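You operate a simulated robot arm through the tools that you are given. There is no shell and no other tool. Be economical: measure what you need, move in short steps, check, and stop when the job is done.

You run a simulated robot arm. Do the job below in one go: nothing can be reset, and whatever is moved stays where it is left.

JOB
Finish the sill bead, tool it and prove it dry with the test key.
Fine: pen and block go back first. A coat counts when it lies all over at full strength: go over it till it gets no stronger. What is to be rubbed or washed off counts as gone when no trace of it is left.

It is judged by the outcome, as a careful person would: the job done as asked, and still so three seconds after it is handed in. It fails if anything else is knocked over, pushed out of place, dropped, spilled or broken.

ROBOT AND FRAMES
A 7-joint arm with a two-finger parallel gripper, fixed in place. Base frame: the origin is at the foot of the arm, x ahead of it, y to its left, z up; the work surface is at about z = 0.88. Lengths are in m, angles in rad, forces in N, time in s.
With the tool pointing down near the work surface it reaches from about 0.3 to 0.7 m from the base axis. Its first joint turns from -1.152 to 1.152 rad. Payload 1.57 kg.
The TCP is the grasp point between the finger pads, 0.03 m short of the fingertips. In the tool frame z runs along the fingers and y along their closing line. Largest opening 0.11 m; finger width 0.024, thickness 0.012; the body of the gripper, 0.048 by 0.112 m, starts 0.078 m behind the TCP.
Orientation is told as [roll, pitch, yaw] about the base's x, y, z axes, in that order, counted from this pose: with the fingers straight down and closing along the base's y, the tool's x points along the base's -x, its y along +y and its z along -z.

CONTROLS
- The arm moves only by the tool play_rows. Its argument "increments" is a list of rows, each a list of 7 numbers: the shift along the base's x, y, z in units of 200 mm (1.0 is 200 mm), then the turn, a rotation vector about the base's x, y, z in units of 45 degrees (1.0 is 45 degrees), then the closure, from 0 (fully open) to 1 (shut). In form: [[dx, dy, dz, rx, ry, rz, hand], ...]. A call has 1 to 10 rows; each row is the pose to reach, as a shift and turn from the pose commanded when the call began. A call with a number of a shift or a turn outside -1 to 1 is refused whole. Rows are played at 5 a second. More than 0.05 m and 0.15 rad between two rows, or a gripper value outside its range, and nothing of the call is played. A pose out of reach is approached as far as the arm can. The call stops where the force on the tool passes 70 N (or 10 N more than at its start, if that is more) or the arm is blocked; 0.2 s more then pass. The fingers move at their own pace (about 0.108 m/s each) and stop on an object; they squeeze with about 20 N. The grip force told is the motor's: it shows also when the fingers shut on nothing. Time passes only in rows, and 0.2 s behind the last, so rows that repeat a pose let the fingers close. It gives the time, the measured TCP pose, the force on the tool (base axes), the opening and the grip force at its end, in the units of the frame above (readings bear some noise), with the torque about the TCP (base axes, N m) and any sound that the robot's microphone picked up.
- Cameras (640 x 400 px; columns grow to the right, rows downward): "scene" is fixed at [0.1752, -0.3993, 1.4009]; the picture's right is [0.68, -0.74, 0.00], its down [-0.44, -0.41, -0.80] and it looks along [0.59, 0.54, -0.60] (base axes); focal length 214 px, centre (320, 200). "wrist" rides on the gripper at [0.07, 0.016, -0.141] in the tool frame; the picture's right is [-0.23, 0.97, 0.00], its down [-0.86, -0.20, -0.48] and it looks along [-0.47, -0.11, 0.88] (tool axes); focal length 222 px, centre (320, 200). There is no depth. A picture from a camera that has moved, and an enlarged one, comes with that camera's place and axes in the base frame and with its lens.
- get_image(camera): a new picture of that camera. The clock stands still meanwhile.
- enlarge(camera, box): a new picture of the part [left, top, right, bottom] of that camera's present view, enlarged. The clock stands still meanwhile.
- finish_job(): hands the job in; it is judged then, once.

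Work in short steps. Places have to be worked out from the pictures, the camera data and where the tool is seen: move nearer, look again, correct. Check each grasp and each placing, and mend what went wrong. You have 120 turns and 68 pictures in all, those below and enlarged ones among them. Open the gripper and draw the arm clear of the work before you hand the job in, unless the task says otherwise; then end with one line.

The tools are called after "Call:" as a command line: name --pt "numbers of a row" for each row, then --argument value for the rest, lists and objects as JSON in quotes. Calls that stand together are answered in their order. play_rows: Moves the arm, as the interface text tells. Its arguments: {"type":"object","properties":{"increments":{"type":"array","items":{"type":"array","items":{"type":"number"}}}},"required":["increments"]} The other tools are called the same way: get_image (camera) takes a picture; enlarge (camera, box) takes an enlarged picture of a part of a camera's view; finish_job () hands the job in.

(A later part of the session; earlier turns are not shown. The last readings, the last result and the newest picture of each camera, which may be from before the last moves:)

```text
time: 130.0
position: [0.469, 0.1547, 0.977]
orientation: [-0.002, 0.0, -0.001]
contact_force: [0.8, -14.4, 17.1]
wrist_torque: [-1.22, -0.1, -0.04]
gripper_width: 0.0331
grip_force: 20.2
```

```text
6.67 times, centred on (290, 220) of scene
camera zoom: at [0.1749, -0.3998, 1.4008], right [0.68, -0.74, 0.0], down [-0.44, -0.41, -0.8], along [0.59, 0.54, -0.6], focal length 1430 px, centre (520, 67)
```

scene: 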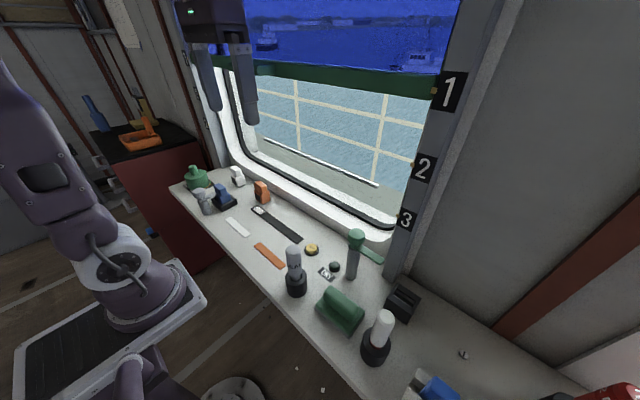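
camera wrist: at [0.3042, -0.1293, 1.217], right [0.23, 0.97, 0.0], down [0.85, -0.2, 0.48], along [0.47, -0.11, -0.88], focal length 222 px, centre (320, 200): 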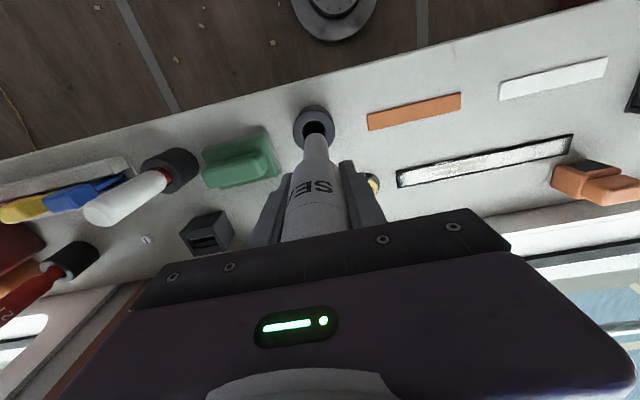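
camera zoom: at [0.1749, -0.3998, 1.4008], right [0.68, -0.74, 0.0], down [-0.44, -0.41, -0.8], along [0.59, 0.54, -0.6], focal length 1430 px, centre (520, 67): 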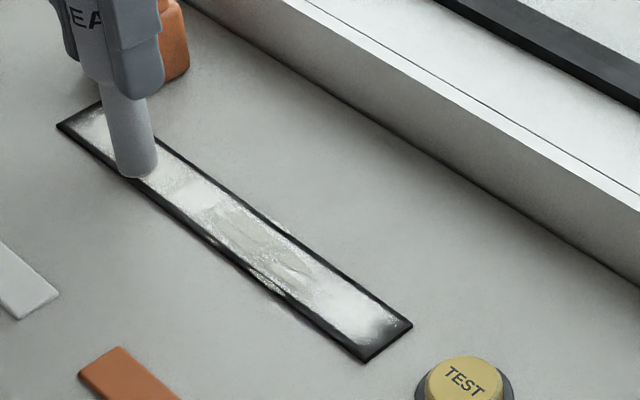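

This technique keeps steady contact. I finish the near lane to the left end, then hop to the right end and do both lanes there.

Call:
play_rows --pt "0 0.05 -0.001 0 0 0 0.9" --pt "0 0.1 -0.002 0 0 0 0.9" --pt "0 0.15 -0.003 0 0 0 0.9" --pt "0 0.2 -0.004 0 0 0 0.9" --pt "0 0.25 -0.005 0 0 0 0.9" --pt "0 0.3 -0.006 0 0 0 0.9" --pt "0 0.25 -0.008 0 0 0 0.9" --pt "0 0.25 0.08 0 0 0 0.9"

Call:
play_rows --pt "0.0 -0.2 0.03 0 0 0 0.9" --pt "0.0 -0.4 0.03 0 0 0 0.9" --pt "0.0 -0.6 0.03 0 0 0 0.9" --pt "0.0 -0.8 0.03 0 0 0 0.9" --pt "0.0 -0.95 0.03 0 0 0 0.9" --pt "0.0 -1.0 0.0 0 0 0 0.9" --pt "0.0 -1.0 -0.05 0 0 0 0.9" --pt "0.0 -1.0 -0.085 0 0 0 0.9" --pt "0.0 -1.0 -0.09 0 0 0 0.9"

```text
time: 131.8
position: [0.4681, 0.2052, 0.9916]
orientation: [0.001, 0.001, 0.001]
contact_force: [0.3, -0.4, -1.2]
wrist_torque: [-0.01, 0.02, -0.01]
gripper_width: 0.0326
grip_force: 19.7
```

```text
time: 133.8
position: [0.4695, 0.0044, 0.9756]
orientation: [0.0, -0.003, 0.0]
contact_force: [1.2, 0.5, 9.9]
wrist_torque: [0.01, -0.09, 0.01]
gripper_width: 0.0325
grip_force: 20.5
```

Contact 10 N at y≈0.004. Now both lanes of the right end with the ramp.

Call:
play_rows --pt "0 -0.05 -0.002 0 0 0 0.9" --pt "0 -0.1 -0.003 0 0 0 0.9" --pt "0 -0.15 -0.004 0 0 0 0.9" --pt "0 -0.18 -0.005 0 0 0 0.9" --pt "0 -0.2 -0.006 0 0 0 0.9" --pt "0 -0.15 -0.007 0 0 0 0.9" --pt "0 -0.2 -0.008 0 0 0 0.9"

Call:
play_rows --pt "0 0 0.03 0 0 0 0.9" --pt "0.055 0.0 0.03 0 0 0 0.9" --pt "0.055 0.0 -0.004 0 0 0 0.9" --pt "0.055 0.05 -0.006 0 0 0 0.9" --pt "0.055 0.0 -0.007 0 0 0 0.9" --pt "0.055 0.05 -0.008 0 0 0 0.9" --pt "0.055 0.1 -0.009 0 0 0 0.9" --pt "0.055 0.15 -0.01 0 0 0 0.9" --pt "0.055 0.2 -0.011 0 0 0 0.9" --pt "0.055 0.25 -0.012 0 0 0 0.9"

Call:
play_rows --pt "0 0.05 -0.001 0 0 0 0.9" --pt "0 0.1 -0.002 0 0 0 0.9" --pt "0 0.15 -0.003 0 0 0 0.9" --pt "0 0.2 -0.004 0 0 0 0.9" --pt "0 0.25 -0.005 0 0 0 0.9" --pt "0 0.3 -0.006 0 0 0 0.9" --pt "0 0.35 -0.007 0 0 0 0.9" --pt "0 0.4 -0.008 0 0 0 0.9"

Call:
enlarge --camera "scene" --box '[250, 190, 330, 250]'

```text
time: 135.4
position: [0.4691, -0.0337, 0.9727]
orientation: [0.001, 0.0, 0.0]
contact_force: [-1.5, 6.1, 7.6]
wrist_torque: [0.54, 0.09, 0.01]
gripper_width: 0.0325
grip_force: 20.1
```

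```text
time: 137.6
position: [0.4816, 0.0155, 0.9705]
orientation: [0.0, -0.003, 0.001]
contact_force: [2.0, -13.8, 16.8]
wrist_torque: [-1.03, -0.06, 0.01]
gripper_width: 0.0328
grip_force: 19.9
```

```text
time: 139.4
position: [0.4816, 0.096, 0.9706]
orientation: [-0.003, 0.0, -0.003]
contact_force: [-0.7, -12.2, 15.0]
wrist_torque: [-1.04, 0.11, 0.03]
gripper_width: 0.0327
grip_force: 20.3
```

```text
6.67 times, centred on (290, 220) of scene
camera zoom: at [0.1749, -0.3997, 1.4009], right [0.68, -0.74, 0.0], down [-0.44, -0.41, -0.8], along [0.59, 0.54, -0.6], focal length 1430 px, centre (520, 67)
```

zoom: 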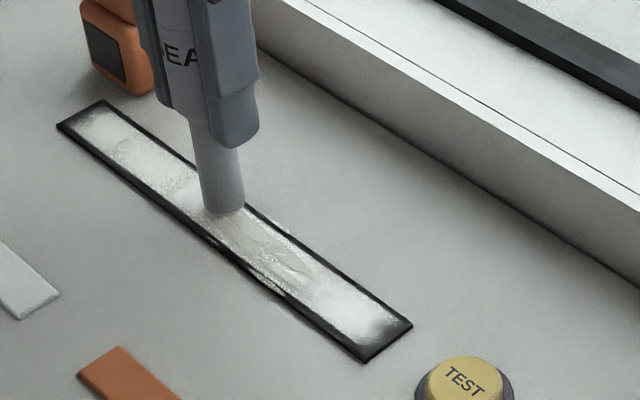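

Left is starting to show the same full, lumpy texture. I continue the far lane to the left end, and back on the near lane.

Call:
play_rows --pt "0 0.06 -0.001 0 0 0 0.9" --pt "0 0.12 -0.002 0 0 0 0.9" --pt "0 0.18 -0.003 0 0 0 0.9" --pt "0 0.24 -0.004 0 0 0 0.9" --pt "0 0.3 -0.005 0 0 0 0.9" --pt "0 0.36 -0.006 0 0 0 0.9" --pt "0 0.42 -0.007 0 0 0 0.9" --pt "0 0.48 -0.008 0 0 0 0.9" --pt "0 0.54 -0.009 0 0 0 0.9" --pt "0 0.59 -0.01 0 0 0 0.9"

Call:
play_rows --pt "0 0 0.03 0 0 0 0.9" --pt "-0.055 0.02 0.03 0 0 0 0.9" --pt "-0.055 0.02 -0.004 0 0 0 0.9" --pt "-0.055 -0.03 -0.006 0 0 0 0.9" --pt "-0.055 0.02 -0.007 0 0 0 0.9" --pt "-0.055 -0.05 -0.008 0 0 0 0.9" --pt "-0.055 -0.1 -0.009 0 0 0 0.9" --pt "-0.055 -0.15 -0.01 0 0 0 0.9" --pt "-0.055 -0.2 -0.011 0 0 0 0.9" --pt "-0.055 -0.25 -0.012 0 0 0 0.9"

Call:
play_rows --pt "0 -0.06 -0.001 0 0 0 0.9" --pt "0 -0.12 -0.002 0 0 0 0.9" --pt "0 -0.18 -0.003 0 0 0 0.9" --pt "0 -0.24 -0.004 0 0 0 0.9" --pt "0 -0.3 -0.005 0 0 0 0.9" --pt "0 -0.36 -0.006 0 0 0 0.9" --pt "0 -0.42 -0.007 0 0 0 0.9"

Call:
enlarge --camera "scene" --box '[250, 190, 330, 250]'

```text
time: 141.6
position: [0.4813, 0.2136, 0.9674]
orientation: [0.001, 0.001, 0.0]
contact_force: [-0.4, -12.8, 16.8]
wrist_torque: [-1.03, 0.04, 0.06]
gripper_width: 0.0327
grip_force: 20.0
```

```text
time: 143.8
position: [0.4696, 0.165, 0.9648]
orientation: [0.001, 0.001, -0.001]
contact_force: [-1.0, 12.6, 16.4]
wrist_torque: [0.89, 0.07, 0.02]
gripper_width: 0.0325
grip_force: 20.2
```

```text
time: 145.4
position: [0.4699, 0.0802, 0.9623]
orientation: [-0.001, -0.001, 0.001]
contact_force: [-0.1, 5.5, 4.5]
wrist_torque: [0.41, -0.02, 0.05]
gripper_width: 0.0328
grip_force: 20.2
```

```text
6.67 times, centred on (290, 220) of scene
camera zoom: at [0.1751, -0.3992, 1.401], right [0.68, -0.74, 0.0], down [-0.44, -0.41, -0.8], along [0.59, 0.54, -0.6], focal length 1430 px, centre (520, 67)
```

zoom: 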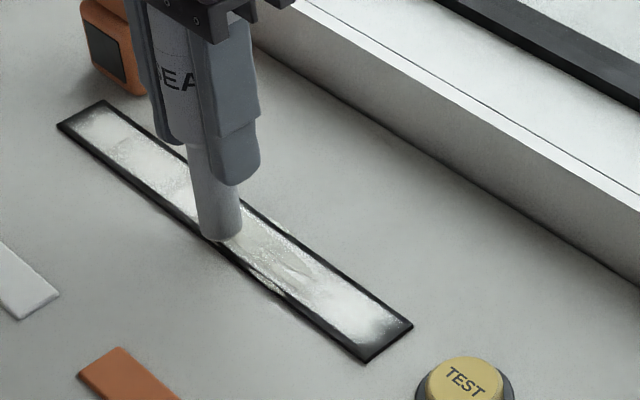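

Looks near saturation except the right end. I reset the pen in its holder and view the strip from there.

Call:
play_rows --pt "0 0 0.2 0 0 0 0.9" --pt "0 0 0.4 0 0 0 0.9" --pt "-0.1 -0.15 0.5 0 0 0 0.9" --pt "-0.2 -0.35 0.5 0 0 0 0.9" --pt "-0.3 -0.55 0.5 0 0 0 0.9" --pt "-0.4 -0.75 0.5 0 0 0 0.9" --pt "-0.5 -0.95 0.5 0 0 0 0.9" --pt "-0.545 -1.0 0.5 0 0 0 0.9" --pt "-0.545 -1.0 0.5 0 0 0 0.9"

Call:
play_rows --pt "0 -0.146 0 0 0 0 0.9" --pt "0 -0.146 0 0 0 0 0.9"

Call:
enlarge --camera "wrist" --box '[380, 110, 600, 230]'

Call:
enlarge --camera "scene" --box '[230, 200, 350, 300]'

```text
time: 147.4
position: [0.3593, -0.1192, 1.0627]
orientation: [0.0, 0.0, 0.0]
contact_force: [0.6, 1.0, -0.7]
wrist_torque: [0.0, 0.03, 0.01]
gripper_width: 0.0328
grip_force: 20.3
```

```text
time: 148.0
position: [0.3616, -0.1497, 1.0663]
orientation: [0.0, 0.0, -0.001]
contact_force: [-0.8, -0.6, -0.7]
wrist_torque: [0.04, 0.0, -0.01]
gripper_width: 0.0326
grip_force: 20.2
```

```text
2.91 times, centred on (490, 170) of wrist
camera zoom: at [0.2927, -0.133, 1.2061], right [0.23, 0.97, 0.0], down [0.85, -0.2, 0.48], along [0.47, -0.11, -0.88], focal length 646 px, centre (-174, 287)
```

zoom: 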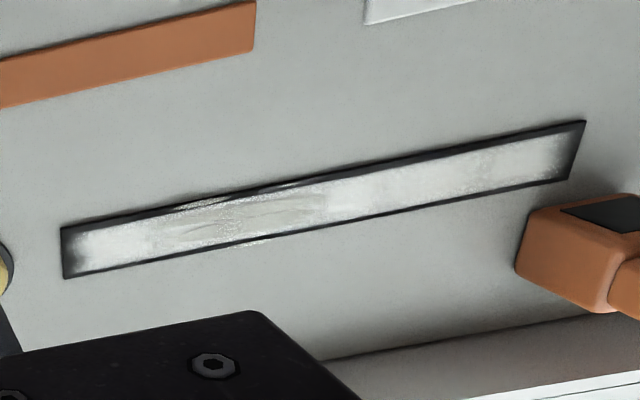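

```text
4.00 times, centred on (290, 250) of scene
camera zoom: at [0.1752, -0.3994, 1.4009], right [0.68, -0.74, 0.0], down [-0.44, -0.41, -0.8], along [0.59, 0.54, -0.6], focal length 858 px, centre (440, 0)
```

zoom: 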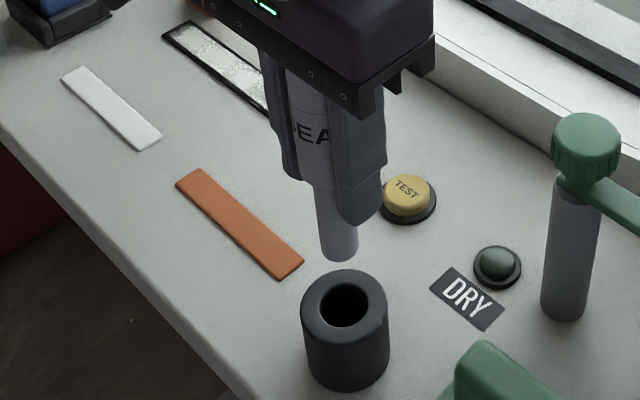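

Nearly even; the right end is slightly weak. Reset the pen, then one more complete two-lane pass starting at the right end.

Call:
play_rows --pt "-0.003 0.003 -0.15 0 0 0 0.9" --pt "-0.003 0.003 -0.3 0 0 0 0.9" --pt "-0.003 0.003 -0.4 0 0 0 0.9" --pt "-0.003 0.003 -0.46 0 0 0 0.9" --pt "-0.003 0.003 -0.46 0 0 0 0.5" --pt "-0.003 0.003 -0.46 0 0 0 0.5" --pt "-0.003 0.003 -0.41 0 0 0 0.5" --pt "-0.003 0.003 -0.41 0 0 0 0.9" --pt "-0.003 0.003 -0.41 0 0 0 0.9" --pt "-0.003 0.003 -0.41 0 0 0 0.9"

Call:
play_rows --pt "0 0 0.2 0 0 0 0.9" --pt "0 0 0.4 0 0 0 0.9" --pt "0.15 0.15 0.5 0 0 0 0.9" --pt "0.3 0.3 0.5 0 0 0 0.9" --pt "0.45 0.45 0.45 0 0 0 0.9" --pt "0.55 0.55 0.3 0 0 0 0.9" --pt "0.55 0.55 0.12 0 0 0 0.9" --pt "0.55 0.55 0.01 0 0 0 0.9" --pt "0.55 0.55 -0.01 0 0 0 0.9" --pt "0.55 0.55 -0.01 0 0 0 0.9"

```text
time: 150.2
position: [0.3612, -0.1494, 0.981]
orientation: [0.0, 0.0, 0.0]
contact_force: [0.4, -0.6, -0.2]
wrist_torque: [-0.01, 0.0, 0.01]
gripper_width: 0.0324
grip_force: 19.7
```

```text
time: 152.4
position: [0.4723, -0.0384, 0.9792]
orientation: [0.0, -0.002, 0.0]
contact_force: [0.4, 1.0, 16.5]
wrist_torque: [0.16, -0.05, 0.01]
gripper_width: 0.0326
grip_force: 19.8
```

Contact at the right end, near lane. I rub the end, hop to the far lane, rub, and then stroke left.

Call:
play_rows --pt "-0.015 0 -0.001 0 0 0 0.9" --pt "-0.015 -0.02 -0.002 0 0 0 0.9" --pt "-0.015 0.04 -0.003 0 0 0 0.9" --pt "-0.015 -0.02 -0.004 0 0 0 0.9" --pt "-0.015 -0.02 0.03 0 0 0 0.9" --pt "0.045 -0.02 0.03 0 0 0 0.9" --pt "0.045 -0.02 -0.004 0 0 0 0.9" --pt "0.045 0.04 -0.006 0 0 0 0.9" --pt "0.045 -0.02 -0.007 0 0 0 0.9" --pt "0.045 0.04 -0.008 0 0 0 0.9"

Call:
play_rows --pt "0 0.07 -0.001 0 0 0 0.9" --pt "0 0.14 -0.002 0 0 0 0.9" --pt "0 0.21 -0.003 0 0 0 0.9" --pt "0 0.28 -0.004 0 0 0 0.9" --pt "0 0.35 -0.005 0 0 0 0.9" --pt "0 0.42 -0.006 0 0 0 0.9" --pt "0 0.49 -0.007 0 0 0 0.9" --pt "0 0.56 -0.008 0 0 0 0.9" --pt "0 0.63 -0.009 0 0 0 0.9" --pt "0 0.7 -0.01 0 0 0 0.9"

Call:
play_rows --pt "0 0.07 -0.001 0 0 0 0.9" --pt "0 0.14 -0.002 0 0 0 0.9" --pt "0 0.21 -0.003 0 0 0 0.9" --pt "0 0.28 -0.004 0 0 0 0.9" --pt "0 0.35 -0.005 0 0 0 0.9" --pt "0 0.42 -0.006 0 0 0 0.9" --pt "0 0.49 -0.007 0 0 0 0.9" --pt "0 0.55 -0.008 0 0 0 0.9"

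```text
time: 154.6
position: [0.4809, -0.033, 0.9777]
orientation: [-0.003, -0.001, -0.002]
contact_force: [-0.6, -7.8, 9.1]
wrist_torque: [-0.75, 0.1, 0.08]
gripper_width: 0.0327
grip_force: 19.4
```

```text
time: 156.8
position: [0.4795, 0.1086, 0.9759]
orientation: [-0.001, -0.003, -0.001]
contact_force: [0.0, -12.9, 18.1]
wrist_torque: [-1.15, 0.05, 0.08]
gripper_width: 0.0328
grip_force: 19.8
```

```text
time: 158.6
position: [0.4783, 0.2189, 0.975]
orientation: [-0.002, 0.0, -0.002]
contact_force: [0.3, -11.0, 12.5]
wrist_torque: [-0.92, -0.02, 0.01]
gripper_width: 0.0329
grip_force: 19.7
```

Good contact over the far lane. Now the near lane back to the right end.

Call:
play_rows --pt "0 0 0.03 0 0 0 0.9" --pt "-0.05 0 0.03 0 0 0 0.9" --pt "-0.05 0 -0.004 0 0 0 0.9" --pt "-0.05 -0.05 -0.006 0 0 0 0.9" --pt "-0.05 0 -0.007 0 0 0 0.9" --pt "-0.05 -0.07 -0.008 0 0 0 0.9" --pt "-0.05 -0.14 -0.009 0 0 0 0.9" --pt "-0.05 -0.21 -0.01 0 0 0 0.9" --pt "-0.05 -0.28 -0.011 0 0 0 0.9" --pt "-0.05 -0.35 -0.012 0 0 0 0.9"

Call:
play_rows --pt "0 -0.07 -0.001 0 0 0 0.9" --pt "0 -0.14 -0.002 0 0 0 0.9" --pt "0 -0.21 -0.003 0 0 0 0.9" --pt "0 -0.28 -0.004 0 0 0 0.9" --pt "0 -0.35 -0.005 0 0 0 0.9" --pt "0 -0.42 -0.006 0 0 0 0.9" --pt "0 -0.49 -0.007 0 0 0 0.9" --pt "0 -0.56 -0.008 0 0 0 0.9" --pt "0 -0.63 -0.009 0 0 0 0.9" --pt "0 -0.7 -0.01 0 0 0 0.9"

Call:
play_rows --pt "0 -0.06 -0.001 0 0 0 0.9" --pt "0 -0.12 -0.002 0 0 0 0.9" --pt "0 -0.18 -0.003 0 0 0 0.9" --pt "0 -0.22 -0.004 0 0 0 0.9" --pt "0 -0.16 -0.005 0 0 0 0.9" --pt "0 -0.22 -0.006 0 0 0 0.9"

```text
time: 160.8
position: [0.4705, 0.151, 0.9706]
orientation: [0.001, -0.002, 0.0]
contact_force: [0.1, 13.3, 16.8]
wrist_torque: [1.03, -0.03, -0.01]
gripper_width: 0.033
grip_force: 19.8
```

```text
time: 163.0
position: [0.4696, 0.0083, 0.969]
orientation: [-0.001, 0.0, 0.0]
contact_force: [1.1, 0.6, -1.1]
wrist_torque: [0.01, 0.05, 0.01]
gripper_width: 0.0325
grip_force: 20.1
```

```text
time: 164.4
position: [0.469, -0.0339, 0.9686]
orientation: [0.0, 0.0, 0.0]
contact_force: [-0.5, 0.2, -0.8]
wrist_torque: [0.01, 0.03, 0.0]
gripper_width: 0.0325
grip_force: 20.0
```

Contact was lost on the last third; I re-press and do the near lane from the right end again.

Call:
play_rows --pt "0 -0.01 -0.007 0 0 0 0.9" --pt "0 -0.01 -0.009 0 0 0 0.9" --pt "0 0.03 -0.01 0 0 0 0.9" --pt "0 -0.01 -0.011 0 0 0 0.9" --pt "0 0.05 -0.012 0 0 0 0.9" --pt "0 0.1 -0.013 0 0 0 0.9" --pt "0 0.16 -0.014 0 0 0 0.9" --pt "0 0.22 -0.015 0 0 0 0.9"

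Call:
play_rows --pt "0 0.06 -0.001 0 0 0 0.9" --pt "0 0.12 -0.002 0 0 0 0.9" --pt "0 0.18 -0.003 0 0 0 0.9" --pt "0 0.24 -0.004 0 0 0 0.9" --pt "0 0.24 0.03 0 0 0 0.9"

Call:
play_rows --pt "0 0 0.2 0 0 0 0.9" --pt "0 0 0.4 0 0 0 0.9" --pt "-0.1 -0.15 0.5 0 0 0 0.9" --pt "-0.2 -0.3 0.5 0 0 0 0.9" --pt "-0.3 -0.45 0.5 0 0 0 0.9" --pt "-0.4 -0.6 0.5 0 0 0 0.9" --pt "-0.5 -0.75 0.5 0 0 0 0.9" --pt "-0.545 -0.95 0.5 0 0 0 0.9" --pt "-0.545 -0.95 0.5 0 0 0 0.9"

```text
time: 166.2
position: [0.4689, 0.01, 0.966]
orientation: [0.002, 0.002, -0.001]
contact_force: [-0.1, -2.1, 0.5]
wrist_torque: [-0.13, -0.04, -0.04]
gripper_width: 0.0325
grip_force: 20.3
```

```text
time: 167.4
position: [0.4704, 0.0564, 0.9718]
orientation: [0.0, 0.002, 0.001]
contact_force: [0.3, -0.2, -0.5]
wrist_torque: [0.0, 0.01, 0.01]
gripper_width: 0.0326
grip_force: 20.0
```

```text
time: 169.4
position: [0.3585, -0.1327, 1.0706]
orientation: [-0.001, 0.0, 0.001]
contact_force: [-0.4, -0.4, -0.2]
wrist_torque: [-0.02, 0.01, 0.02]
gripper_width: 0.0327
grip_force: 20.1
```

Over to the holder axis; one look at the strip from here.

Call:
play_rows --pt "0.012 -0.083 0 0 0 0 0.9" --pt "0.012 -0.083 0 0 0 0 0.9"

Call:
enlarge --camera "wrist" --box '[390, 130, 590, 220]'

```text
time: 170.0
position: [0.3617, -0.1484, 1.0738]
orientation: [-0.001, 0.0, -0.001]
contact_force: [-0.3, -0.3, -0.6]
wrist_torque: [-0.01, -0.03, -0.01]
gripper_width: 0.0326
grip_force: 20.1
```

```text
3.20 times, centred on (490, 175) of wrist
camera zoom: at [0.2921, -0.1326, 1.2136], right [0.23, 0.97, 0.0], down [0.86, -0.2, 0.48], along [0.47, -0.11, -0.88], focal length 711 px, centre (-224, 280)
```

zoom: 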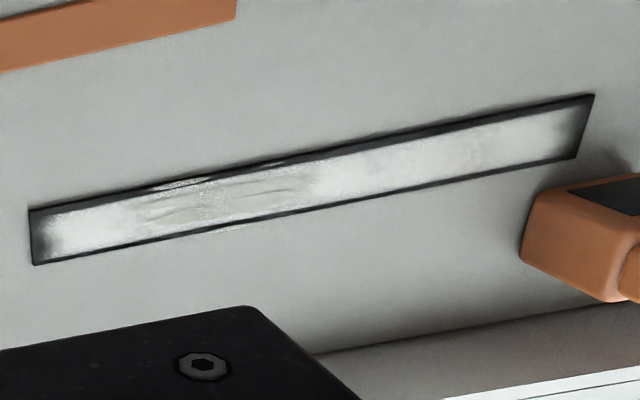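

Coat looks complete. I return the pen to its holder and release, then check the strip with an open view.

Call:
play_rows --pt "-0.003 -0.005 -0.15 0 0 0 0.9" --pt "-0.003 -0.005 -0.3 0 0 0 0.9" --pt "-0.003 -0.005 -0.42 0 0 0 0.9" --pt "-0.003 -0.005 -0.495 0 0 0 0.9" --pt "-0.003 -0.005 -0.495 0 0 0 0.4" --pt "-0.003 -0.005 -0.495 0 0 0 0.4" --pt "-0.003 -0.005 -0.3 0 0 0 0.3" --pt "-0.003 -0.005 -0.1 0 0 0 0.3" --pt "-0.003 -0.005 0.1 0 0 0 0.3"

Call:
play_rows --pt "-0.05 -0.2 0.1 0 0 0 0.2" --pt "-0.1 -0.4 0.1 0 0 0 0.2" --pt "-0.1 -0.6 0.1 0 0 0 0.2" --pt "-0.1 -0.6 0.1 0 0 0 0.2"

Call:
enlarge --camera "scene" --box '[255, 195, 345, 255]'

Call:
get_image --camera "wrist"

```text
time: 172.0
position: [0.3637, -0.1485, 1.0926]
orientation: [0.0, 0.003, 0.0]
contact_force: [0.8, -0.5, 0.7]
wrist_torque: [0.0, 0.01, 0.01]
gripper_width: 0.0773
grip_force: 0.1
```

```text
time: 173.0
position: [0.3439, -0.2711, 1.1107]
orientation: [0.0, -0.001, 0.001]
contact_force: [-1.0, 0.3, -0.4]
wrist_torque: [0.02, 0.02, 0.02]
gripper_width: 0.0879
grip_force: 0.1
```

```text
6.67 times, centred on (300, 225) of scene
camera zoom: at [0.1752, -0.3994, 1.4009], right [0.68, -0.74, 0.0], down [-0.44, -0.41, -0.8], along [0.59, 0.54, -0.6], focal length 1430 px, centre (453, 33)
```

zoom: 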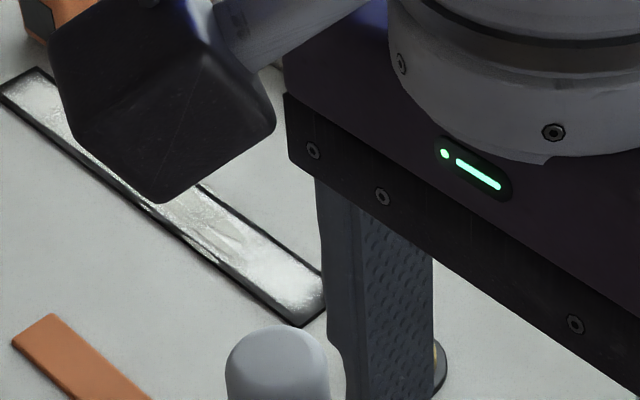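

```text
9 pictures are left
camera wrist: at [0.2745, -0.2557, 1.2513], right [0.23, 0.97, 0.0], down [0.86, -0.2, 0.48], along [0.47, -0.11, -0.88], focal length 222 px, centre (320, 200)
```

wrist: 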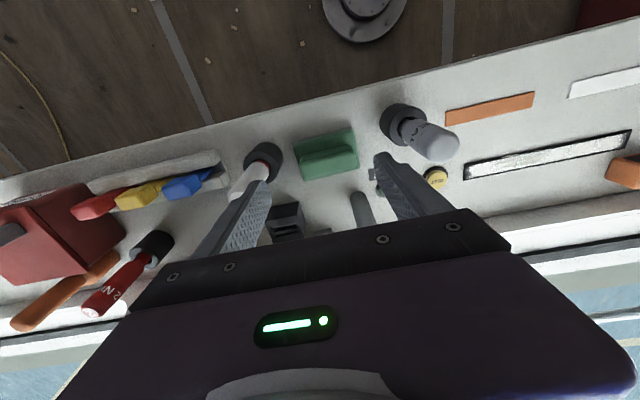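

Pen home, strip well coated. Now the green block: plate ≈(0.384, −0.27), ridge along y, so I turn the gripper −90° to close across the ridge.

Call:
play_rows --pt "0.05 0 0 0 0 -0.17 0.2" --pt "0.1 0.0 0 0 0 -0.34 0.2" --pt "0.15 0.01 0 0 0 -0.51 0.2" --pt "0.195 0.015 0 0 0 -0.68 0.2" --pt "0.195 0.015 0 0 0 -0.85 0.2" --pt "0.195 0.015 0 0 0 -1.0 0.3"

Call:
play_rows --pt "0 0 0 0 0 -0.17 0.3" --pt "0 0.0 0 0 0 -0.34 0.3" --pt "0 0 0 0 0 -0.51 0.3" --pt "0 0 0 0 0 -0.68 0.4" --pt "0 0 0 0 0 -0.85 0.4" --pt "0 0 0 0 0 -1.0 0.4" --pt "0 0 -0.2 0 0 -1.0 0.4" --pt "0 0 -0.4 0 0 -1.0 0.4" --pt "0 0 -0.4 0 0 -1.0 0.4"

Call:
get_image --camera "wrist"

```text
time: 174.4
position: [0.3818, -0.2674, 1.1111]
orientation: [0.0, 0.0, -0.788]
contact_force: [0.1, -0.1, -0.5]
wrist_torque: [0.02, 0.03, -0.03]
gripper_width: 0.077
grip_force: 0.0
```

```text
time: 176.4
position: [0.3801, -0.2679, 1.0323]
orientation: [-0.001, 0.0, -1.571]
contact_force: [-0.9, 0.0, -0.6]
wrist_torque: [-0.02, 0.03, -0.02]
gripper_width: 0.0659
grip_force: 0.0
```

```text
8 pictures are left
camera wrist: at [0.3964, -0.1983, 1.1722], right [0.97, -0.23, 0.0], down [-0.2, -0.85, 0.48], along [-0.11, -0.47, -0.88], focal length 222 px, centre (320, 200)
```

wrist: 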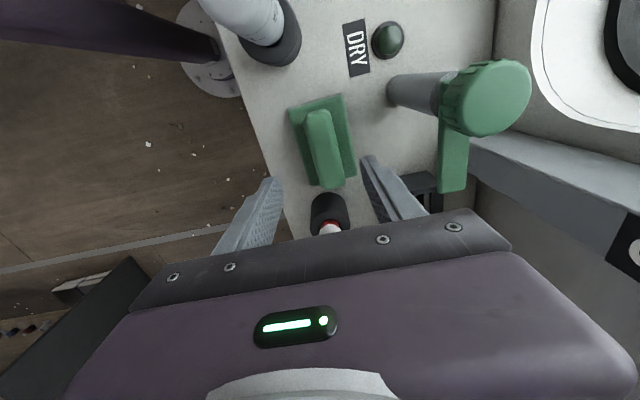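

The ridge is centred at about (0.386, −0.270). I shift 6 mm, lower until tips are ≈0.91, and close across the ridge.

Call:
play_rows --pt "0.03 -0.013 -0.1 0 0 0 0.4" --pt "0.03 -0.013 -0.3 0 0 0 0.4" --pt "0.03 -0.013 -0.42 0 0 0 0.4" --pt "0.03 -0.013 -0.455 0 0 0 0.4" --pt "0.03 -0.013 -0.455 0 0 0 0.9" --pt "0.03 -0.013 -0.455 0 0 0 0.9" --pt "0.03 -0.013 -0.455 0 0 0 0.9"

Call:
enlarge --camera "scene" --box '[270, 230, 430, 370]'

```text
time: 178.0
position: [0.3862, -0.2697, 0.942]
orientation: [0.002, 0.0, -1.571]
contact_force: [-0.1, 0.8, -0.9]
wrist_torque: [-0.03, -0.04, -0.02]
gripper_width: 0.0294
grip_force: 20.1
```

```text
2.86 times, centred on (350, 300) of scene
camera zoom: at [0.1752, -0.3993, 1.4009], right [0.68, -0.74, 0.0], down [-0.44, -0.41, -0.8], along [0.59, 0.54, -0.6], focal length 613 px, centre (234, -86)
```

zoom: 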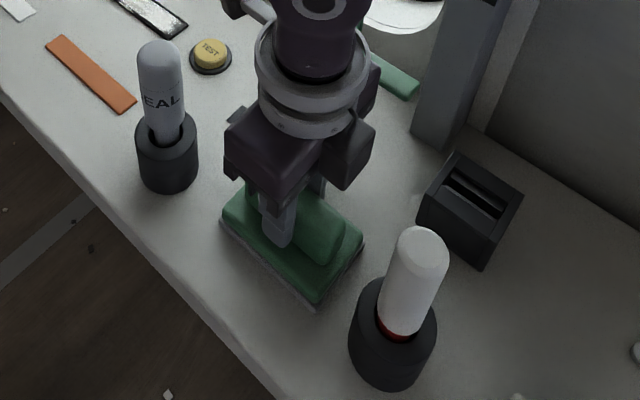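

Grip firm (0.029 m). Home pose of the block noted: (0.386, −0.270, 0.942). Lift well clear of the pens and carry to above the strip middle.

Call:
play_rows --pt "0 0 0.1 0 0 0 0.9" --pt "0 0 0.3 0 0 0 0.9" --pt "0 0 0.5 0 0 0 0.9" --pt "0 0 0.7 0 0 0 0.9" --pt "0 0 0.9 0 0 0 0.9" --pt "0.1 0.2 0.9 0 0 0 0.9" --pt "0.2 0.4 0.9 0 0 0 0.9" --pt "0.3 0.6 0.9 0 0 0 0.9" --pt "0.4 0.8 0.9 0 0 0 0.9" --pt "0.42 1.0 0.9 0 0 0 0.9"

Call:
play_rows --pt "0 0.2 0 0 0 0 0.9" --pt "0 0.4 -0.1 0 0 0 0.9" --pt "0 0.6 -0.2 0 0 0 0.9" --pt "0 0.65 -0.4 0 0 0 0.9" --pt "0 0.65 -0.6 0 0 0 0.9" --pt "0 0.65 -0.75 0 0 0 0.9" --pt "0 0.65 -0.82 0 0 0 0.9" --pt "0 0.65 -0.82 0 0 0 0.9"

Call:
enlarge --camera "scene" --box '[240, 180, 340, 260]'

```text
time: 180.2
position: [0.4706, -0.0657, 1.1211]
orientation: [0.0, 0.0, -1.573]
contact_force: [0.3, 0.1, -1.1]
wrist_torque: [-0.03, 0.02, 0.0]
gripper_width: 0.0294
grip_force: 20.2
```

```text
time: 182.0
position: [0.4728, 0.0598, 0.956]
orientation: [-0.001, 0.0, -1.57]
contact_force: [0.1, 0.7, -0.2]
wrist_torque: [0.01, -0.02, 0.03]
gripper_width: 0.0295
grip_force: 20.2
```

```text
5.00 times, centred on (290, 220) of scene
camera zoom: at [0.1752, -0.3993, 1.4009], right [0.68, -0.74, 0.0], down [-0.44, -0.41, -0.8], along [0.59, 0.54, -0.6], focal length 1072 px, centre (470, 100)
```

zoom: 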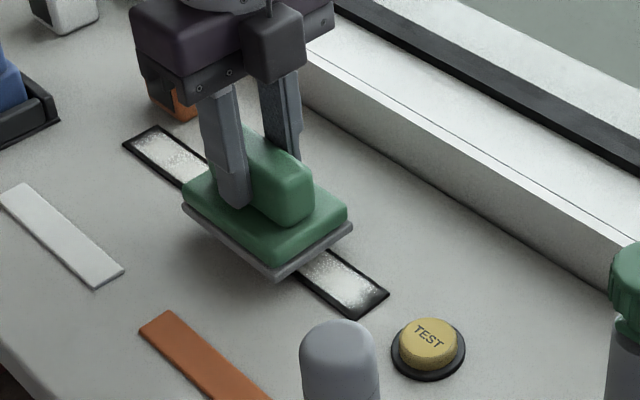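

Block is level above the strip. I lower to light contact.

Call:
play_rows --pt "-0.01 0 -0.03 0 0 0 0.9" --pt "-0.01 0 -0.05 0 0 0 0.9" --pt "-0.01 0 -0.055 0 0 0 0.9" --pt "-0.01 0 -0.055 0 0 0 0.9"

Call:
play_rows --pt "0 0 -0.005 0 0 0 0.9" --pt "0 0 -0.005 0 0 0 0.9"

```text
time: 183.0
position: [0.4692, 0.0599, 0.9451]
orientation: [0.002, 0.002, -1.571]
contact_force: [-0.5, -0.8, -0.4]
wrist_torque: [-0.01, -0.01, 0.0]
gripper_width: 0.0295
grip_force: 20.5
```

```text
time: 183.6
position: [0.4701, 0.062, 0.945]
orientation: [0.0, 0.001, -1.569]
contact_force: [-1.6, 1.3, 5.8]
wrist_torque: [-0.32, 0.07, -0.05]
gripper_width: 0.0293
grip_force: 20.3
```

Contact 6 N. I stroke to the left end and look at what it does to the uncovered middle.

Call:
play_rows --pt "0 0.06 -0.001 0 0 0 0.9" --pt "0 0.12 -0.001 0 0 0 0.9" --pt "0 0.18 -0.002 0 0 0 0.9" --pt "0 0.24 -0.002 0 0 0 0.9" --pt "0 0.3 -0.003 0 0 0 0.9" --pt "0 0.36 -0.003 0 0 0 0.9" --pt "0 0.42 -0.004 0 0 0 0.9" --pt "0 0.48 -0.004 0 0 0 0.9" --pt "0 0.52 -0.005 0 0 0 0.9"

Call:
enlarge --camera "scene" --box '[240, 180, 340, 260]'

```text
time: 185.6
position: [0.4698, 0.1696, 0.9418]
orientation: [-0.001, 0.004, -1.568]
contact_force: [1.9, -3.0, 12.5]
wrist_torque: [-0.52, -0.16, 0.01]
gripper_width: 0.0298
grip_force: 20.2
```

```text
5.00 times, centred on (290, 220) of scene
camera zoom: at [0.1753, -0.3992, 1.401], right [0.68, -0.74, 0.0], down [-0.44, -0.41, -0.8], along [0.59, 0.54, -0.6], focal length 1072 px, centre (470, 100)
```

zoom: 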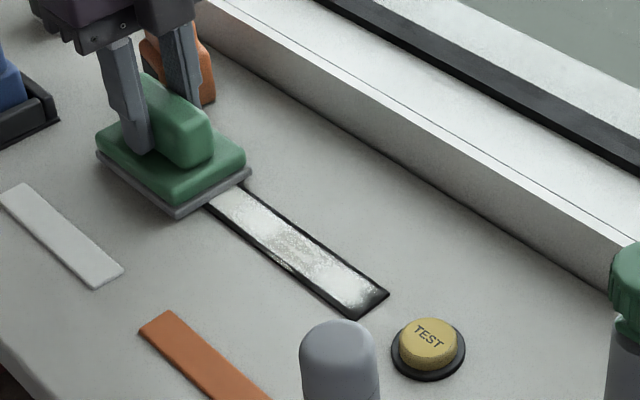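

The lumps are smoothed to an even white and nothing is rubbed off — it is the tooling block. I run repeated full strokes with light pressure.

Call:
play_rows --pt "0 -0.08 0 0 0 0 0.9" --pt "0 -0.16 0 0 0 0 0.9" --pt "0 -0.24 0 0 0 0 0.9" --pt "0 -0.32 0 0 0 0 0.9" --pt "0 -0.4 0 0 0 0 0.9" --pt "0 -0.48 0 0 0 0 0.9" --pt "0 -0.56 0 0 0 0 0.9" --pt "0 -0.64 0 0 0 0 0.9" --pt "0 -0.72 0 0 0 0 0.9" --pt "0 -0.8 0 0 0 0 0.9"

Call:
play_rows --pt "0 -0.03 0 0 0 0 0.9" --pt "0 0.03 0 0 0 0 0.9" --pt "0 -0.03 -0.001 0 0 0 0.9" --pt "0 0.05 -0.001 0 0 0 0.9" --pt "0 0.13 -0.002 0 0 0 0.9" --pt "0 0.21 -0.002 0 0 0 0.9" --pt "0 0.29 -0.002 0 0 0 0.9" --pt "0 0.37 -0.002 0 0 0 0.9" --pt "0 0.45 -0.002 0 0 0 0.9"

Call:
play_rows --pt "0 0.08 0 0 0 0 0.9" --pt "0 0.16 0 0 0 0 0.9" --pt "0 0.24 0 0 0 0 0.9" --pt "0 0.32 0 0 0 0 0.9" --pt "0 0.36 0 0 0 0 0.9" --pt "0 0.3 0 0 0 0 0.9" --pt "0 0.36 0 0 0 0 0.9"

Call:
enlarge --camera "scene" --box '[260, 190, 340, 250]'

```text
time: 187.8
position: [0.4686, 0.0019, 0.9441]
orientation: [0.0, 0.0, -1.573]
contact_force: [1.1, -0.8, -1.9]
wrist_torque: [0.03, -0.02, 0.01]
gripper_width: 0.0299
grip_force: 20.5
```

```text
time: 189.8
position: [0.4689, 0.0949, 0.9443]
orientation: [0.001, 0.0, -1.571]
contact_force: [0.5, -0.5, -1.3]
wrist_torque: [-0.04, -0.03, 0.05]
gripper_width: 0.0298
grip_force: 19.9
```

```text
time: 191.4
position: [0.4688, 0.1663, 0.9431]
orientation: [0.0, 0.0, -1.571]
contact_force: [0.1, 0.2, -1.7]
wrist_torque: [-0.01, -0.02, 0.0]
gripper_width: 0.0298
grip_force: 20.4
```

```text
6.67 times, centred on (300, 220) of scene
camera zoom: at [0.1752, -0.3993, 1.4009], right [0.68, -0.74, 0.0], down [-0.44, -0.41, -0.8], along [0.59, 0.54, -0.6], focal length 1430 px, centre (453, 67)
```

zoom: 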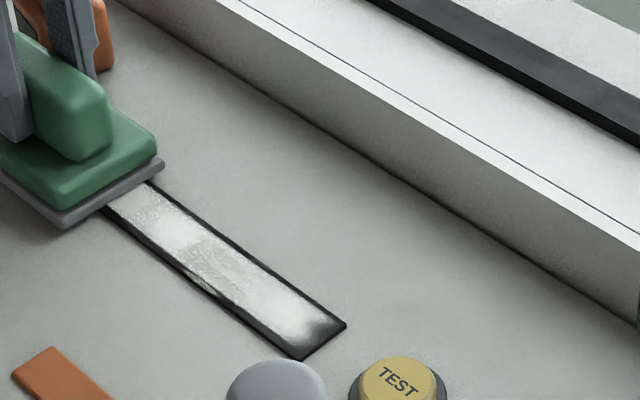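

The readings show no force, so those strokes hovered. I press down in small steps first.

Call:
play_rows --pt "0 0 -0.005 0 0 0 0.9" --pt "0 0 -0.008 0 0 0 0.9" --pt "0 0 -0.008 0 0 0 0.9"

Call:
play_rows --pt "0 0 -0.003 0 0 0 0.9" --pt "0 0 -0.003 0 0 0 0.9"

```text
time: 192.2
position: [0.4687, 0.166, 0.9415]
orientation: [0.001, 0.0, -1.57]
contact_force: [0.4, -0.8, 1.4]
wrist_torque: [0.17, 0.0, 0.01]
gripper_width: 0.0297
grip_force: 19.9
```

```text
time: 192.8
position: [0.4688, 0.1662, 0.9399]
orientation: [0.001, 0.002, -1.57]
contact_force: [-1.4, 2.9, 16.3]
wrist_torque: [0.05, 0.05, 0.03]
gripper_width: 0.0296
grip_force: 20.0
```

16 N now. Strokes to the right in short calls, checking force.

Call:
play_rows --pt "0 0.02 0 0 0 0 0.9" --pt "0 -0.04 0 0 0 0 0.9" --pt "0 -0.1 0 0 0 0 0.9" --pt "0 -0.16 0 0 0 0 0.9" --pt "0 -0.22 0 0 0 0 0.9" --pt "0 -0.28 0 0 0 0 0.9"

Call:
play_rows --pt "0 -0.06 -0.002 0 0 0 0.9" --pt "0 -0.12 -0.003 0 0 0 0.9" --pt "0 -0.18 -0.004 0 0 0 0.9" --pt "0 -0.24 -0.005 0 0 0 0.9" --pt "0 -0.3 -0.006 0 0 0 0.9"

Call:
play_rows --pt "0 -0.06 -0.002 0 0 0 0.9" --pt "0 -0.12 -0.003 0 0 0 0.9" --pt "0 -0.18 -0.004 0 0 0 0.9" --pt "0 -0.22 -0.005 0 0 0 0.9"

```text
time: 194.2
position: [0.4672, 0.1128, 0.9406]
orientation: [0.0, -0.001, -1.57]
contact_force: [0.1, 0.5, -1.0]
wrist_torque: [-0.04, 0.01, 0.01]
gripper_width: 0.0297
grip_force: 20.1
```

```text
time: 195.4
position: [0.4672, 0.051, 0.9404]
orientation: [0.003, 0.003, -1.57]
contact_force: [0.9, 8.7, 9.9]
wrist_torque: [-0.05, -0.05, 0.07]
gripper_width: 0.0298
grip_force: 19.6
```

```text
time: 196.4
position: [0.4669, 0.0061, 0.9385]
orientation: [0.0, 0.0, -1.572]
contact_force: [0.6, 10.3, 11.7]
wrist_torque: [0.17, -0.08, 0.05]
gripper_width: 0.0297
grip_force: 19.8
```

Contact kept with the small ramp. Now back to the left the same way.

Call:
play_rows --pt "0.01 -0.01 -0.002 0 0 0 0.9" --pt "0.01 0.04 -0.003 0 0 0 0.9" --pt "0.01 -0.01 -0.004 0 0 0 0.9" --pt "0.01 0.05 -0.005 0 0 0 0.9" --pt "0.01 0.11 -0.006 0 0 0 0.9" --pt "0.01 0.17 -0.007 0 0 0 0.9" --pt "0.01 0.23 -0.008 0 0 0 0.9"

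Call:
play_rows --pt "0 0.06 -0.002 0 0 0 0.9" --pt "0 0.12 -0.003 0 0 0 0.9" --pt "0 0.18 -0.004 0 0 0 0.9" --pt "0 0.24 -0.005 0 0 0 0.9" --pt "0 0.3 -0.006 0 0 0 0.9"

Call:
play_rows --pt "0 0.06 -0.001 0 0 0 0.9" --pt "0 0.12 -0.002 0 0 0 0.9" --pt "0 0.18 -0.003 0 0 0 0.9" --pt "0 0.24 -0.004 0 0 0 0.9" --pt "0 0.3 -0.005 0 0 0 0.9" --pt "0 0.25 -0.006 0 0 0 0.9" --pt "0 0.3 -0.007 0 0 0 0.9"

```text
time: 198.0
position: [0.4716, 0.0488, 0.9371]
orientation: [0.006, -0.005, -1.574]
contact_force: [-0.8, -39.2, 57.5]
wrist_torque: [-0.65, 0.25, 0.18]
gripper_width: 0.0298
grip_force: 20.4
```

```text
time: 199.2
position: [0.4727, 0.1103, 0.938]
orientation: [-0.001, -0.003, -1.572]
contact_force: [-3.0, -33.0, 47.5]
wrist_torque: [-0.4, 0.09, 0.08]
gripper_width: 0.03
grip_force: 20.1
```

```text
time: 200.0
position: [0.474, 0.1406, 0.9374]
orientation: [0.003, -0.008, -1.573]
contact_force: [-6.3, -6.7, 17.1]
wrist_torque: [0.48, 0.39, 0.27]
gripper_width: 0.0299
grip_force: 19.9
stopped in row 3: the force on the tool passed its limit at 74 N (the readings are from after the stop); the commanded pose is now the measured one
```

The block is now fully seated in the fingers, hence stiff; commanded pose has been reset at 17 N. I ease slightly and continue, no ramp.

Call:
play_rows --pt "0 0 0.004 0 0 0 0.9" --pt "-0.015 0.02 0.004 0 0 0 0.9" --pt "-0.015 0.08 0.004 0 0 0 0.9" --pt "-0.015 0.13 0.004 0 0 0 0.9"

Call:
play_rows --pt "0 -0.06 0 0 0 0 0.9" --pt "0 -0.12 0 0 0 0 0.9" --pt "0 -0.18 0 0 0 0 0.9" --pt "0 -0.24 0 0 0 0 0.9"

```text
time: 201.0
position: [0.4713, 0.1664, 0.9368]
orientation: [0.006, -0.009, -1.573]
contact_force: [0.6, -21.1, 28.8]
wrist_torque: [0.14, 0.09, 0.01]
gripper_width: 0.0295
grip_force: 19.4
```

```text
time: 202.0
position: [0.4705, 0.1205, 0.9371]
orientation: [0.003, -0.005, -1.574]
contact_force: [0.5, 21.4, 27.2]
wrist_torque: [0.83, 0.1, -0.22]
gripper_width: 0.0297
grip_force: 20.2
```

Steady 27 N. Full strokes: to the right end, back to the left, and again.

Call:
play_rows --pt "0 -0.06 0.001 0 0 0 0.9" --pt "0 -0.12 0.001 0 0 0 0.9" --pt "0 -0.18 0.001 0 0 0 0.9" --pt "0 -0.24 0.001 0 0 0 0.9" --pt "0 -0.3 0.001 0 0 0 0.9" --pt "0 -0.36 0.001 0 0 0 0.9" --pt "0 -0.42 0.001 0 0 0 0.9" --pt "0 -0.48 0.001 0 0 0 0.9" --pt "0 -0.54 0.001 0 0 0 0.9" --pt "0 -0.58 0.001 0 0 0 0.9"

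Call:
play_rows --pt "0 0.05 0 0 0 0 0.9" --pt "0 0.0 0 0 0 0 0.9" --pt "0 0.06 0 0 0 0 0.9" --pt "0 0.12 0 0 0 0 0.9" --pt "0 0.18 0 0 0 0 0.9" --pt "0 0.24 0 0 0 0 0.9" --pt "0 0.3 0 0 0 0 0.9" --pt "0 0.36 0 0 0 0 0.9" --pt "0 0.42 0 0 0 0 0.9" --pt "0 0.48 0 0 0 0 0.9"

Call:
play_rows --pt "0 0.07 0 0 0 0 0.9" --pt "0 0.14 0 0 0 0 0.9" --pt "0 0.21 0 0 0 0 0.9" --pt "0 0.28 0 0 0 0 0.9" --pt "0 0.33 0 0 0 0 0.9" --pt "0 0.26 0 0 0 0 0.9" --pt "0 0.33 0 0 0 0 0.9"

Call:
enlarge --camera "scene" --box '[260, 190, 340, 250]'

```text
time: 204.2
position: [0.4713, 0.0035, 0.938]
orientation: [0.003, -0.007, -1.573]
contact_force: [-0.6, -0.5, -1.3]
wrist_torque: [0.03, -0.01, 0.03]
gripper_width: 0.0299
grip_force: 19.8
```

```text
time: 206.4
position: [0.4703, 0.0989, 0.9374]
orientation: [0.004, -0.008, -1.572]
contact_force: [0.7, -4.2, 5.0]
wrist_torque: [-0.52, 0.05, 0.06]
gripper_width: 0.0298
grip_force: 20.0
```

```text
time: 208.0
position: [0.4698, 0.1643, 0.9381]
orientation: [0.004, -0.008, -1.573]
contact_force: [0.0, -0.5, -1.2]
wrist_torque: [0.0, 0.01, 0.03]
gripper_width: 0.0298
grip_force: 20.4
```

```text
6.67 times, centred on (300, 220) of scene
camera zoom: at [0.1752, -0.3993, 1.4009], right [0.68, -0.74, 0.0], down [-0.44, -0.41, -0.8], along [0.59, 0.54, -0.6], focal length 1430 px, centre (453, 67)
```

zoom: 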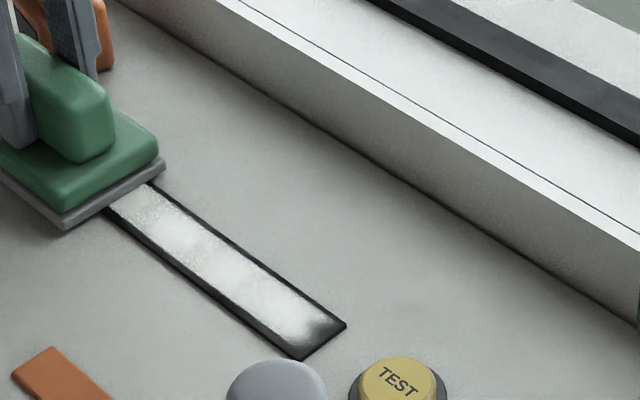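

Smooth all over now, with slight texture maybe left near y≈0.1. One more firm pass both ways.

Call:
play_rows --pt "0 0 -0.003 0 0 0 0.9" --pt "0 -0.05 -0.004 0 0 0 0.9" --pt "0 0.01 -0.004 0 0 0 0.9" --pt "0 -0.06 -0.004 0 0 0 0.9" --pt "0 -0.12 -0.004 0 0 0 0.9" --pt "0 -0.18 -0.004 0 0 0 0.9" --pt "0 -0.24 -0.004 0 0 0 0.9" --pt "0 -0.3 -0.004 0 0 0 0.9" --pt "0 -0.36 -0.004 0 0 0 0.9"

Call:
play_rows --pt "0 -0.06 0 0 0 0 0.9" --pt "0 -0.12 0 0 0 0 0.9" --pt "0 -0.18 0 0 0 0 0.9" --pt "0 -0.24 0 0 0 0 0.9" --pt "0 -0.3 -0.001 0 0 0 0.9" --pt "0 -0.36 -0.001 0 0 0 0.9" --pt "0 -0.42 -0.001 0 0 0 0.9" --pt "0 -0.46 -0.001 0 0 0 0.9"

Call:
play_rows --pt "0 0.05 -0.002 0 0 0 0.9" --pt "0 0.0 -0.002 0 0 0 0.9" --pt "0 0.06 -0.002 0 0 0 0.9" --pt "0 0.12 -0.002 0 0 0 0.9" --pt "0 0.18 -0.002 0 0 0 0.9" --pt "0 0.24 -0.002 0 0 0 0.9" --pt "0 0.3 -0.002 0 0 0 0.9" --pt "0 0.36 -0.002 0 0 0 0.9" --pt "0 0.42 -0.002 0 0 0 0.9" --pt "0 0.48 -0.002 0 0 0 0.9"

Call:
play_rows --pt "0 0.07 0 0 0 0 0.9" --pt "0 0.14 0 0 0 0 0.9" --pt "0 0.21 0 0 0 0 0.9" --pt "0 0.28 0 0 0 0 0.9" --pt "0 0.33 0 0 0 0 0.9" --pt "0 0.26 0 0 0 0 0.9" --pt "0 0.33 0 0 0 0 0.9"

```text
time: 209.6
position: [0.4723, 0.1262, 0.9382]
orientation: [0.01, 0.002, -1.57]
contact_force: [-3.5, 4.7, 13.9]
wrist_torque: [-0.31, 0.45, -0.18]
gripper_width: 0.0298
grip_force: 19.8
stopped in row 7: the force on the tool passed its limit at 72 N (the readings are from after the stop); the commanded pose is now the measured one
```

```text
time: 211.4
position: [0.4735, 0.0345, 0.9384]
orientation: [0.009, 0.002, -1.571]
contact_force: [0.3, -0.1, -0.7]
wrist_torque: [0.02, -0.02, 0.0]
gripper_width: 0.0298
grip_force: 20.1
```

```text
time: 213.6
position: [0.4729, 0.131, 0.938]
orientation: [0.009, -0.002, -1.569]
contact_force: [1.2, -24.5, 33.2]
wrist_torque: [-0.62, 0.33, 0.28]
gripper_width: 0.0296
grip_force: 19.8
```

```text
time: 215.2
position: [0.4717, 0.1948, 0.9377]
orientation: [0.008, -0.003, -1.571]
contact_force: [5.5, -14.3, 19.1]
wrist_torque: [-0.32, -0.06, 0.08]
gripper_width: 0.0295
grip_force: 20.5
```

Tooling done. I lift the block high and carry it back over its home spot (0.386, −0.270).

Call:
play_rows --pt "0 0 0.1 0 0 0 0.9" --pt "0 0 0.3 0 0 0 0.9" --pt "0 0 0.5 0 0 0 0.9" --pt "0 0 0.7 0 0 0 0.9" --pt "0 0 0.9 0 0 0 0.9" --pt "0 -0.2 0.9 0 0 0 0.9" --pt "0 -0.4 0.9 0 0 0 0.9" --pt "0 -0.6 0.9 0 0 0 0.9" --pt "0 -0.8 0.9 0 0 0 0.9" --pt "0 -1.0 0.9 0 0 0 0.9"

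Call:
play_rows --pt "-0.05 -0.2 0 0 0 0 0.9" --pt "-0.1 -0.4 0 0 0 0 0.9" --pt "-0.2 -0.6 0 0 0 0 0.9" --pt "-0.3 -0.8 0 0 0 0 0.9" --pt "-0.38 -1.0 0 0 0 0 0.9" --pt "-0.38 -1.0 0 0 0 0 0.9"

```text
time: 217.4
position: [0.4729, -0.0037, 1.1181]
orientation: [0.009, 0.003, -1.569]
contact_force: [0.2, -0.4, -1.6]
wrist_torque: [-0.01, 0.02, 0.01]
gripper_width: 0.0297
grip_force: 20.0
```

```text
time: 218.8
position: [0.3961, -0.2056, 1.1175]
orientation: [0.008, 0.002, -1.568]
contact_force: [-0.1, 0.2, -1.4]
wrist_torque: [-0.02, 0.0, 0.03]
gripper_width: 0.0297
grip_force: 20.0
```

I move over the home spot, lower to a few centimetres above, and look at the clearance.

Call:
play_rows --pt "-0.05 -0.2 0 0 0 0 0.9" --pt "-0.05 -0.315 -0.1 0 0 0 0.9" --pt "-0.05 -0.315 -0.3 0 0 0 0.9" --pt "-0.05 -0.315 -0.5 0 0 0 0.9" --pt "-0.05 -0.315 -0.7 0 0 0 0.9" --pt "-0.05 -0.315 -0.8 0 0 0 0.9" --pt "-0.05 -0.315 -0.8 0 0 0 0.9"

Call:
enlarge --camera "scene" --box '[260, 190, 420, 350]'

```text
time: 220.4
position: [0.389, -0.268, 0.9568]
orientation: [0.008, 0.003, -1.569]
contact_force: [-0.5, -0.2, -0.4]
wrist_torque: [0.04, 0.0, -0.02]
gripper_width: 0.0299
grip_force: 20.3
```

```text
2.50 times, centred on (340, 270) of scene
camera zoom: at [0.1752, -0.3994, 1.4009], right [0.68, -0.74, 0.0], down [-0.44, -0.41, -0.8], along [0.59, 0.54, -0.6], focal length 536 px, centre (270, 25)
```

zoom: 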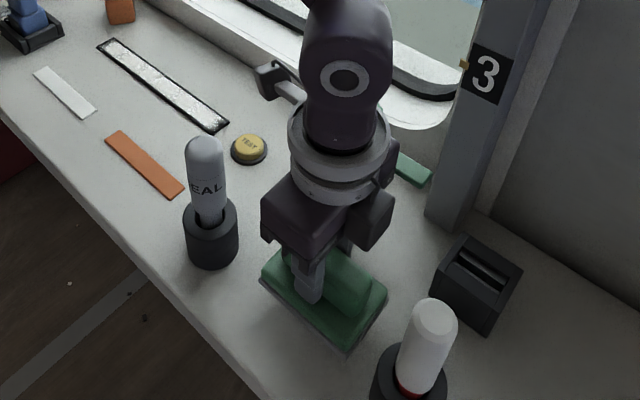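

Clearance is fine and the strip looks evenly white. I lower until it touches the counter.

Call:
play_rows --pt "0 0.015 -0.05 0 0 0 0.9" --pt "0 0.015 -0.09 0 0 0 0.9" --pt "0 0.015 -0.1 0 0 0 0.9" --pt "0 0.015 -0.1 0 0 0 0.9"

Call:
play_rows --pt "0 0 -0.005 0 0 0 0.9" --pt "0 0 -0.008 0 0 0 0.9"

```text
time: 221.4
position: [0.387, -0.2648, 0.9379]
orientation: [0.01, 0.002, -1.569]
contact_force: [0.1, 0.8, -1.1]
wrist_torque: [0.0, 0.0, -0.02]
gripper_width: 0.0296
grip_force: 19.9
```

```text
time: 222.0
position: [0.3884, -0.2645, 0.9356]
orientation: [0.007, -0.001, -1.568]
contact_force: [0.0, 0.1, 6.3]
wrist_torque: [0.34, 0.21, -0.02]
gripper_width: 0.0299
grip_force: 20.0
```

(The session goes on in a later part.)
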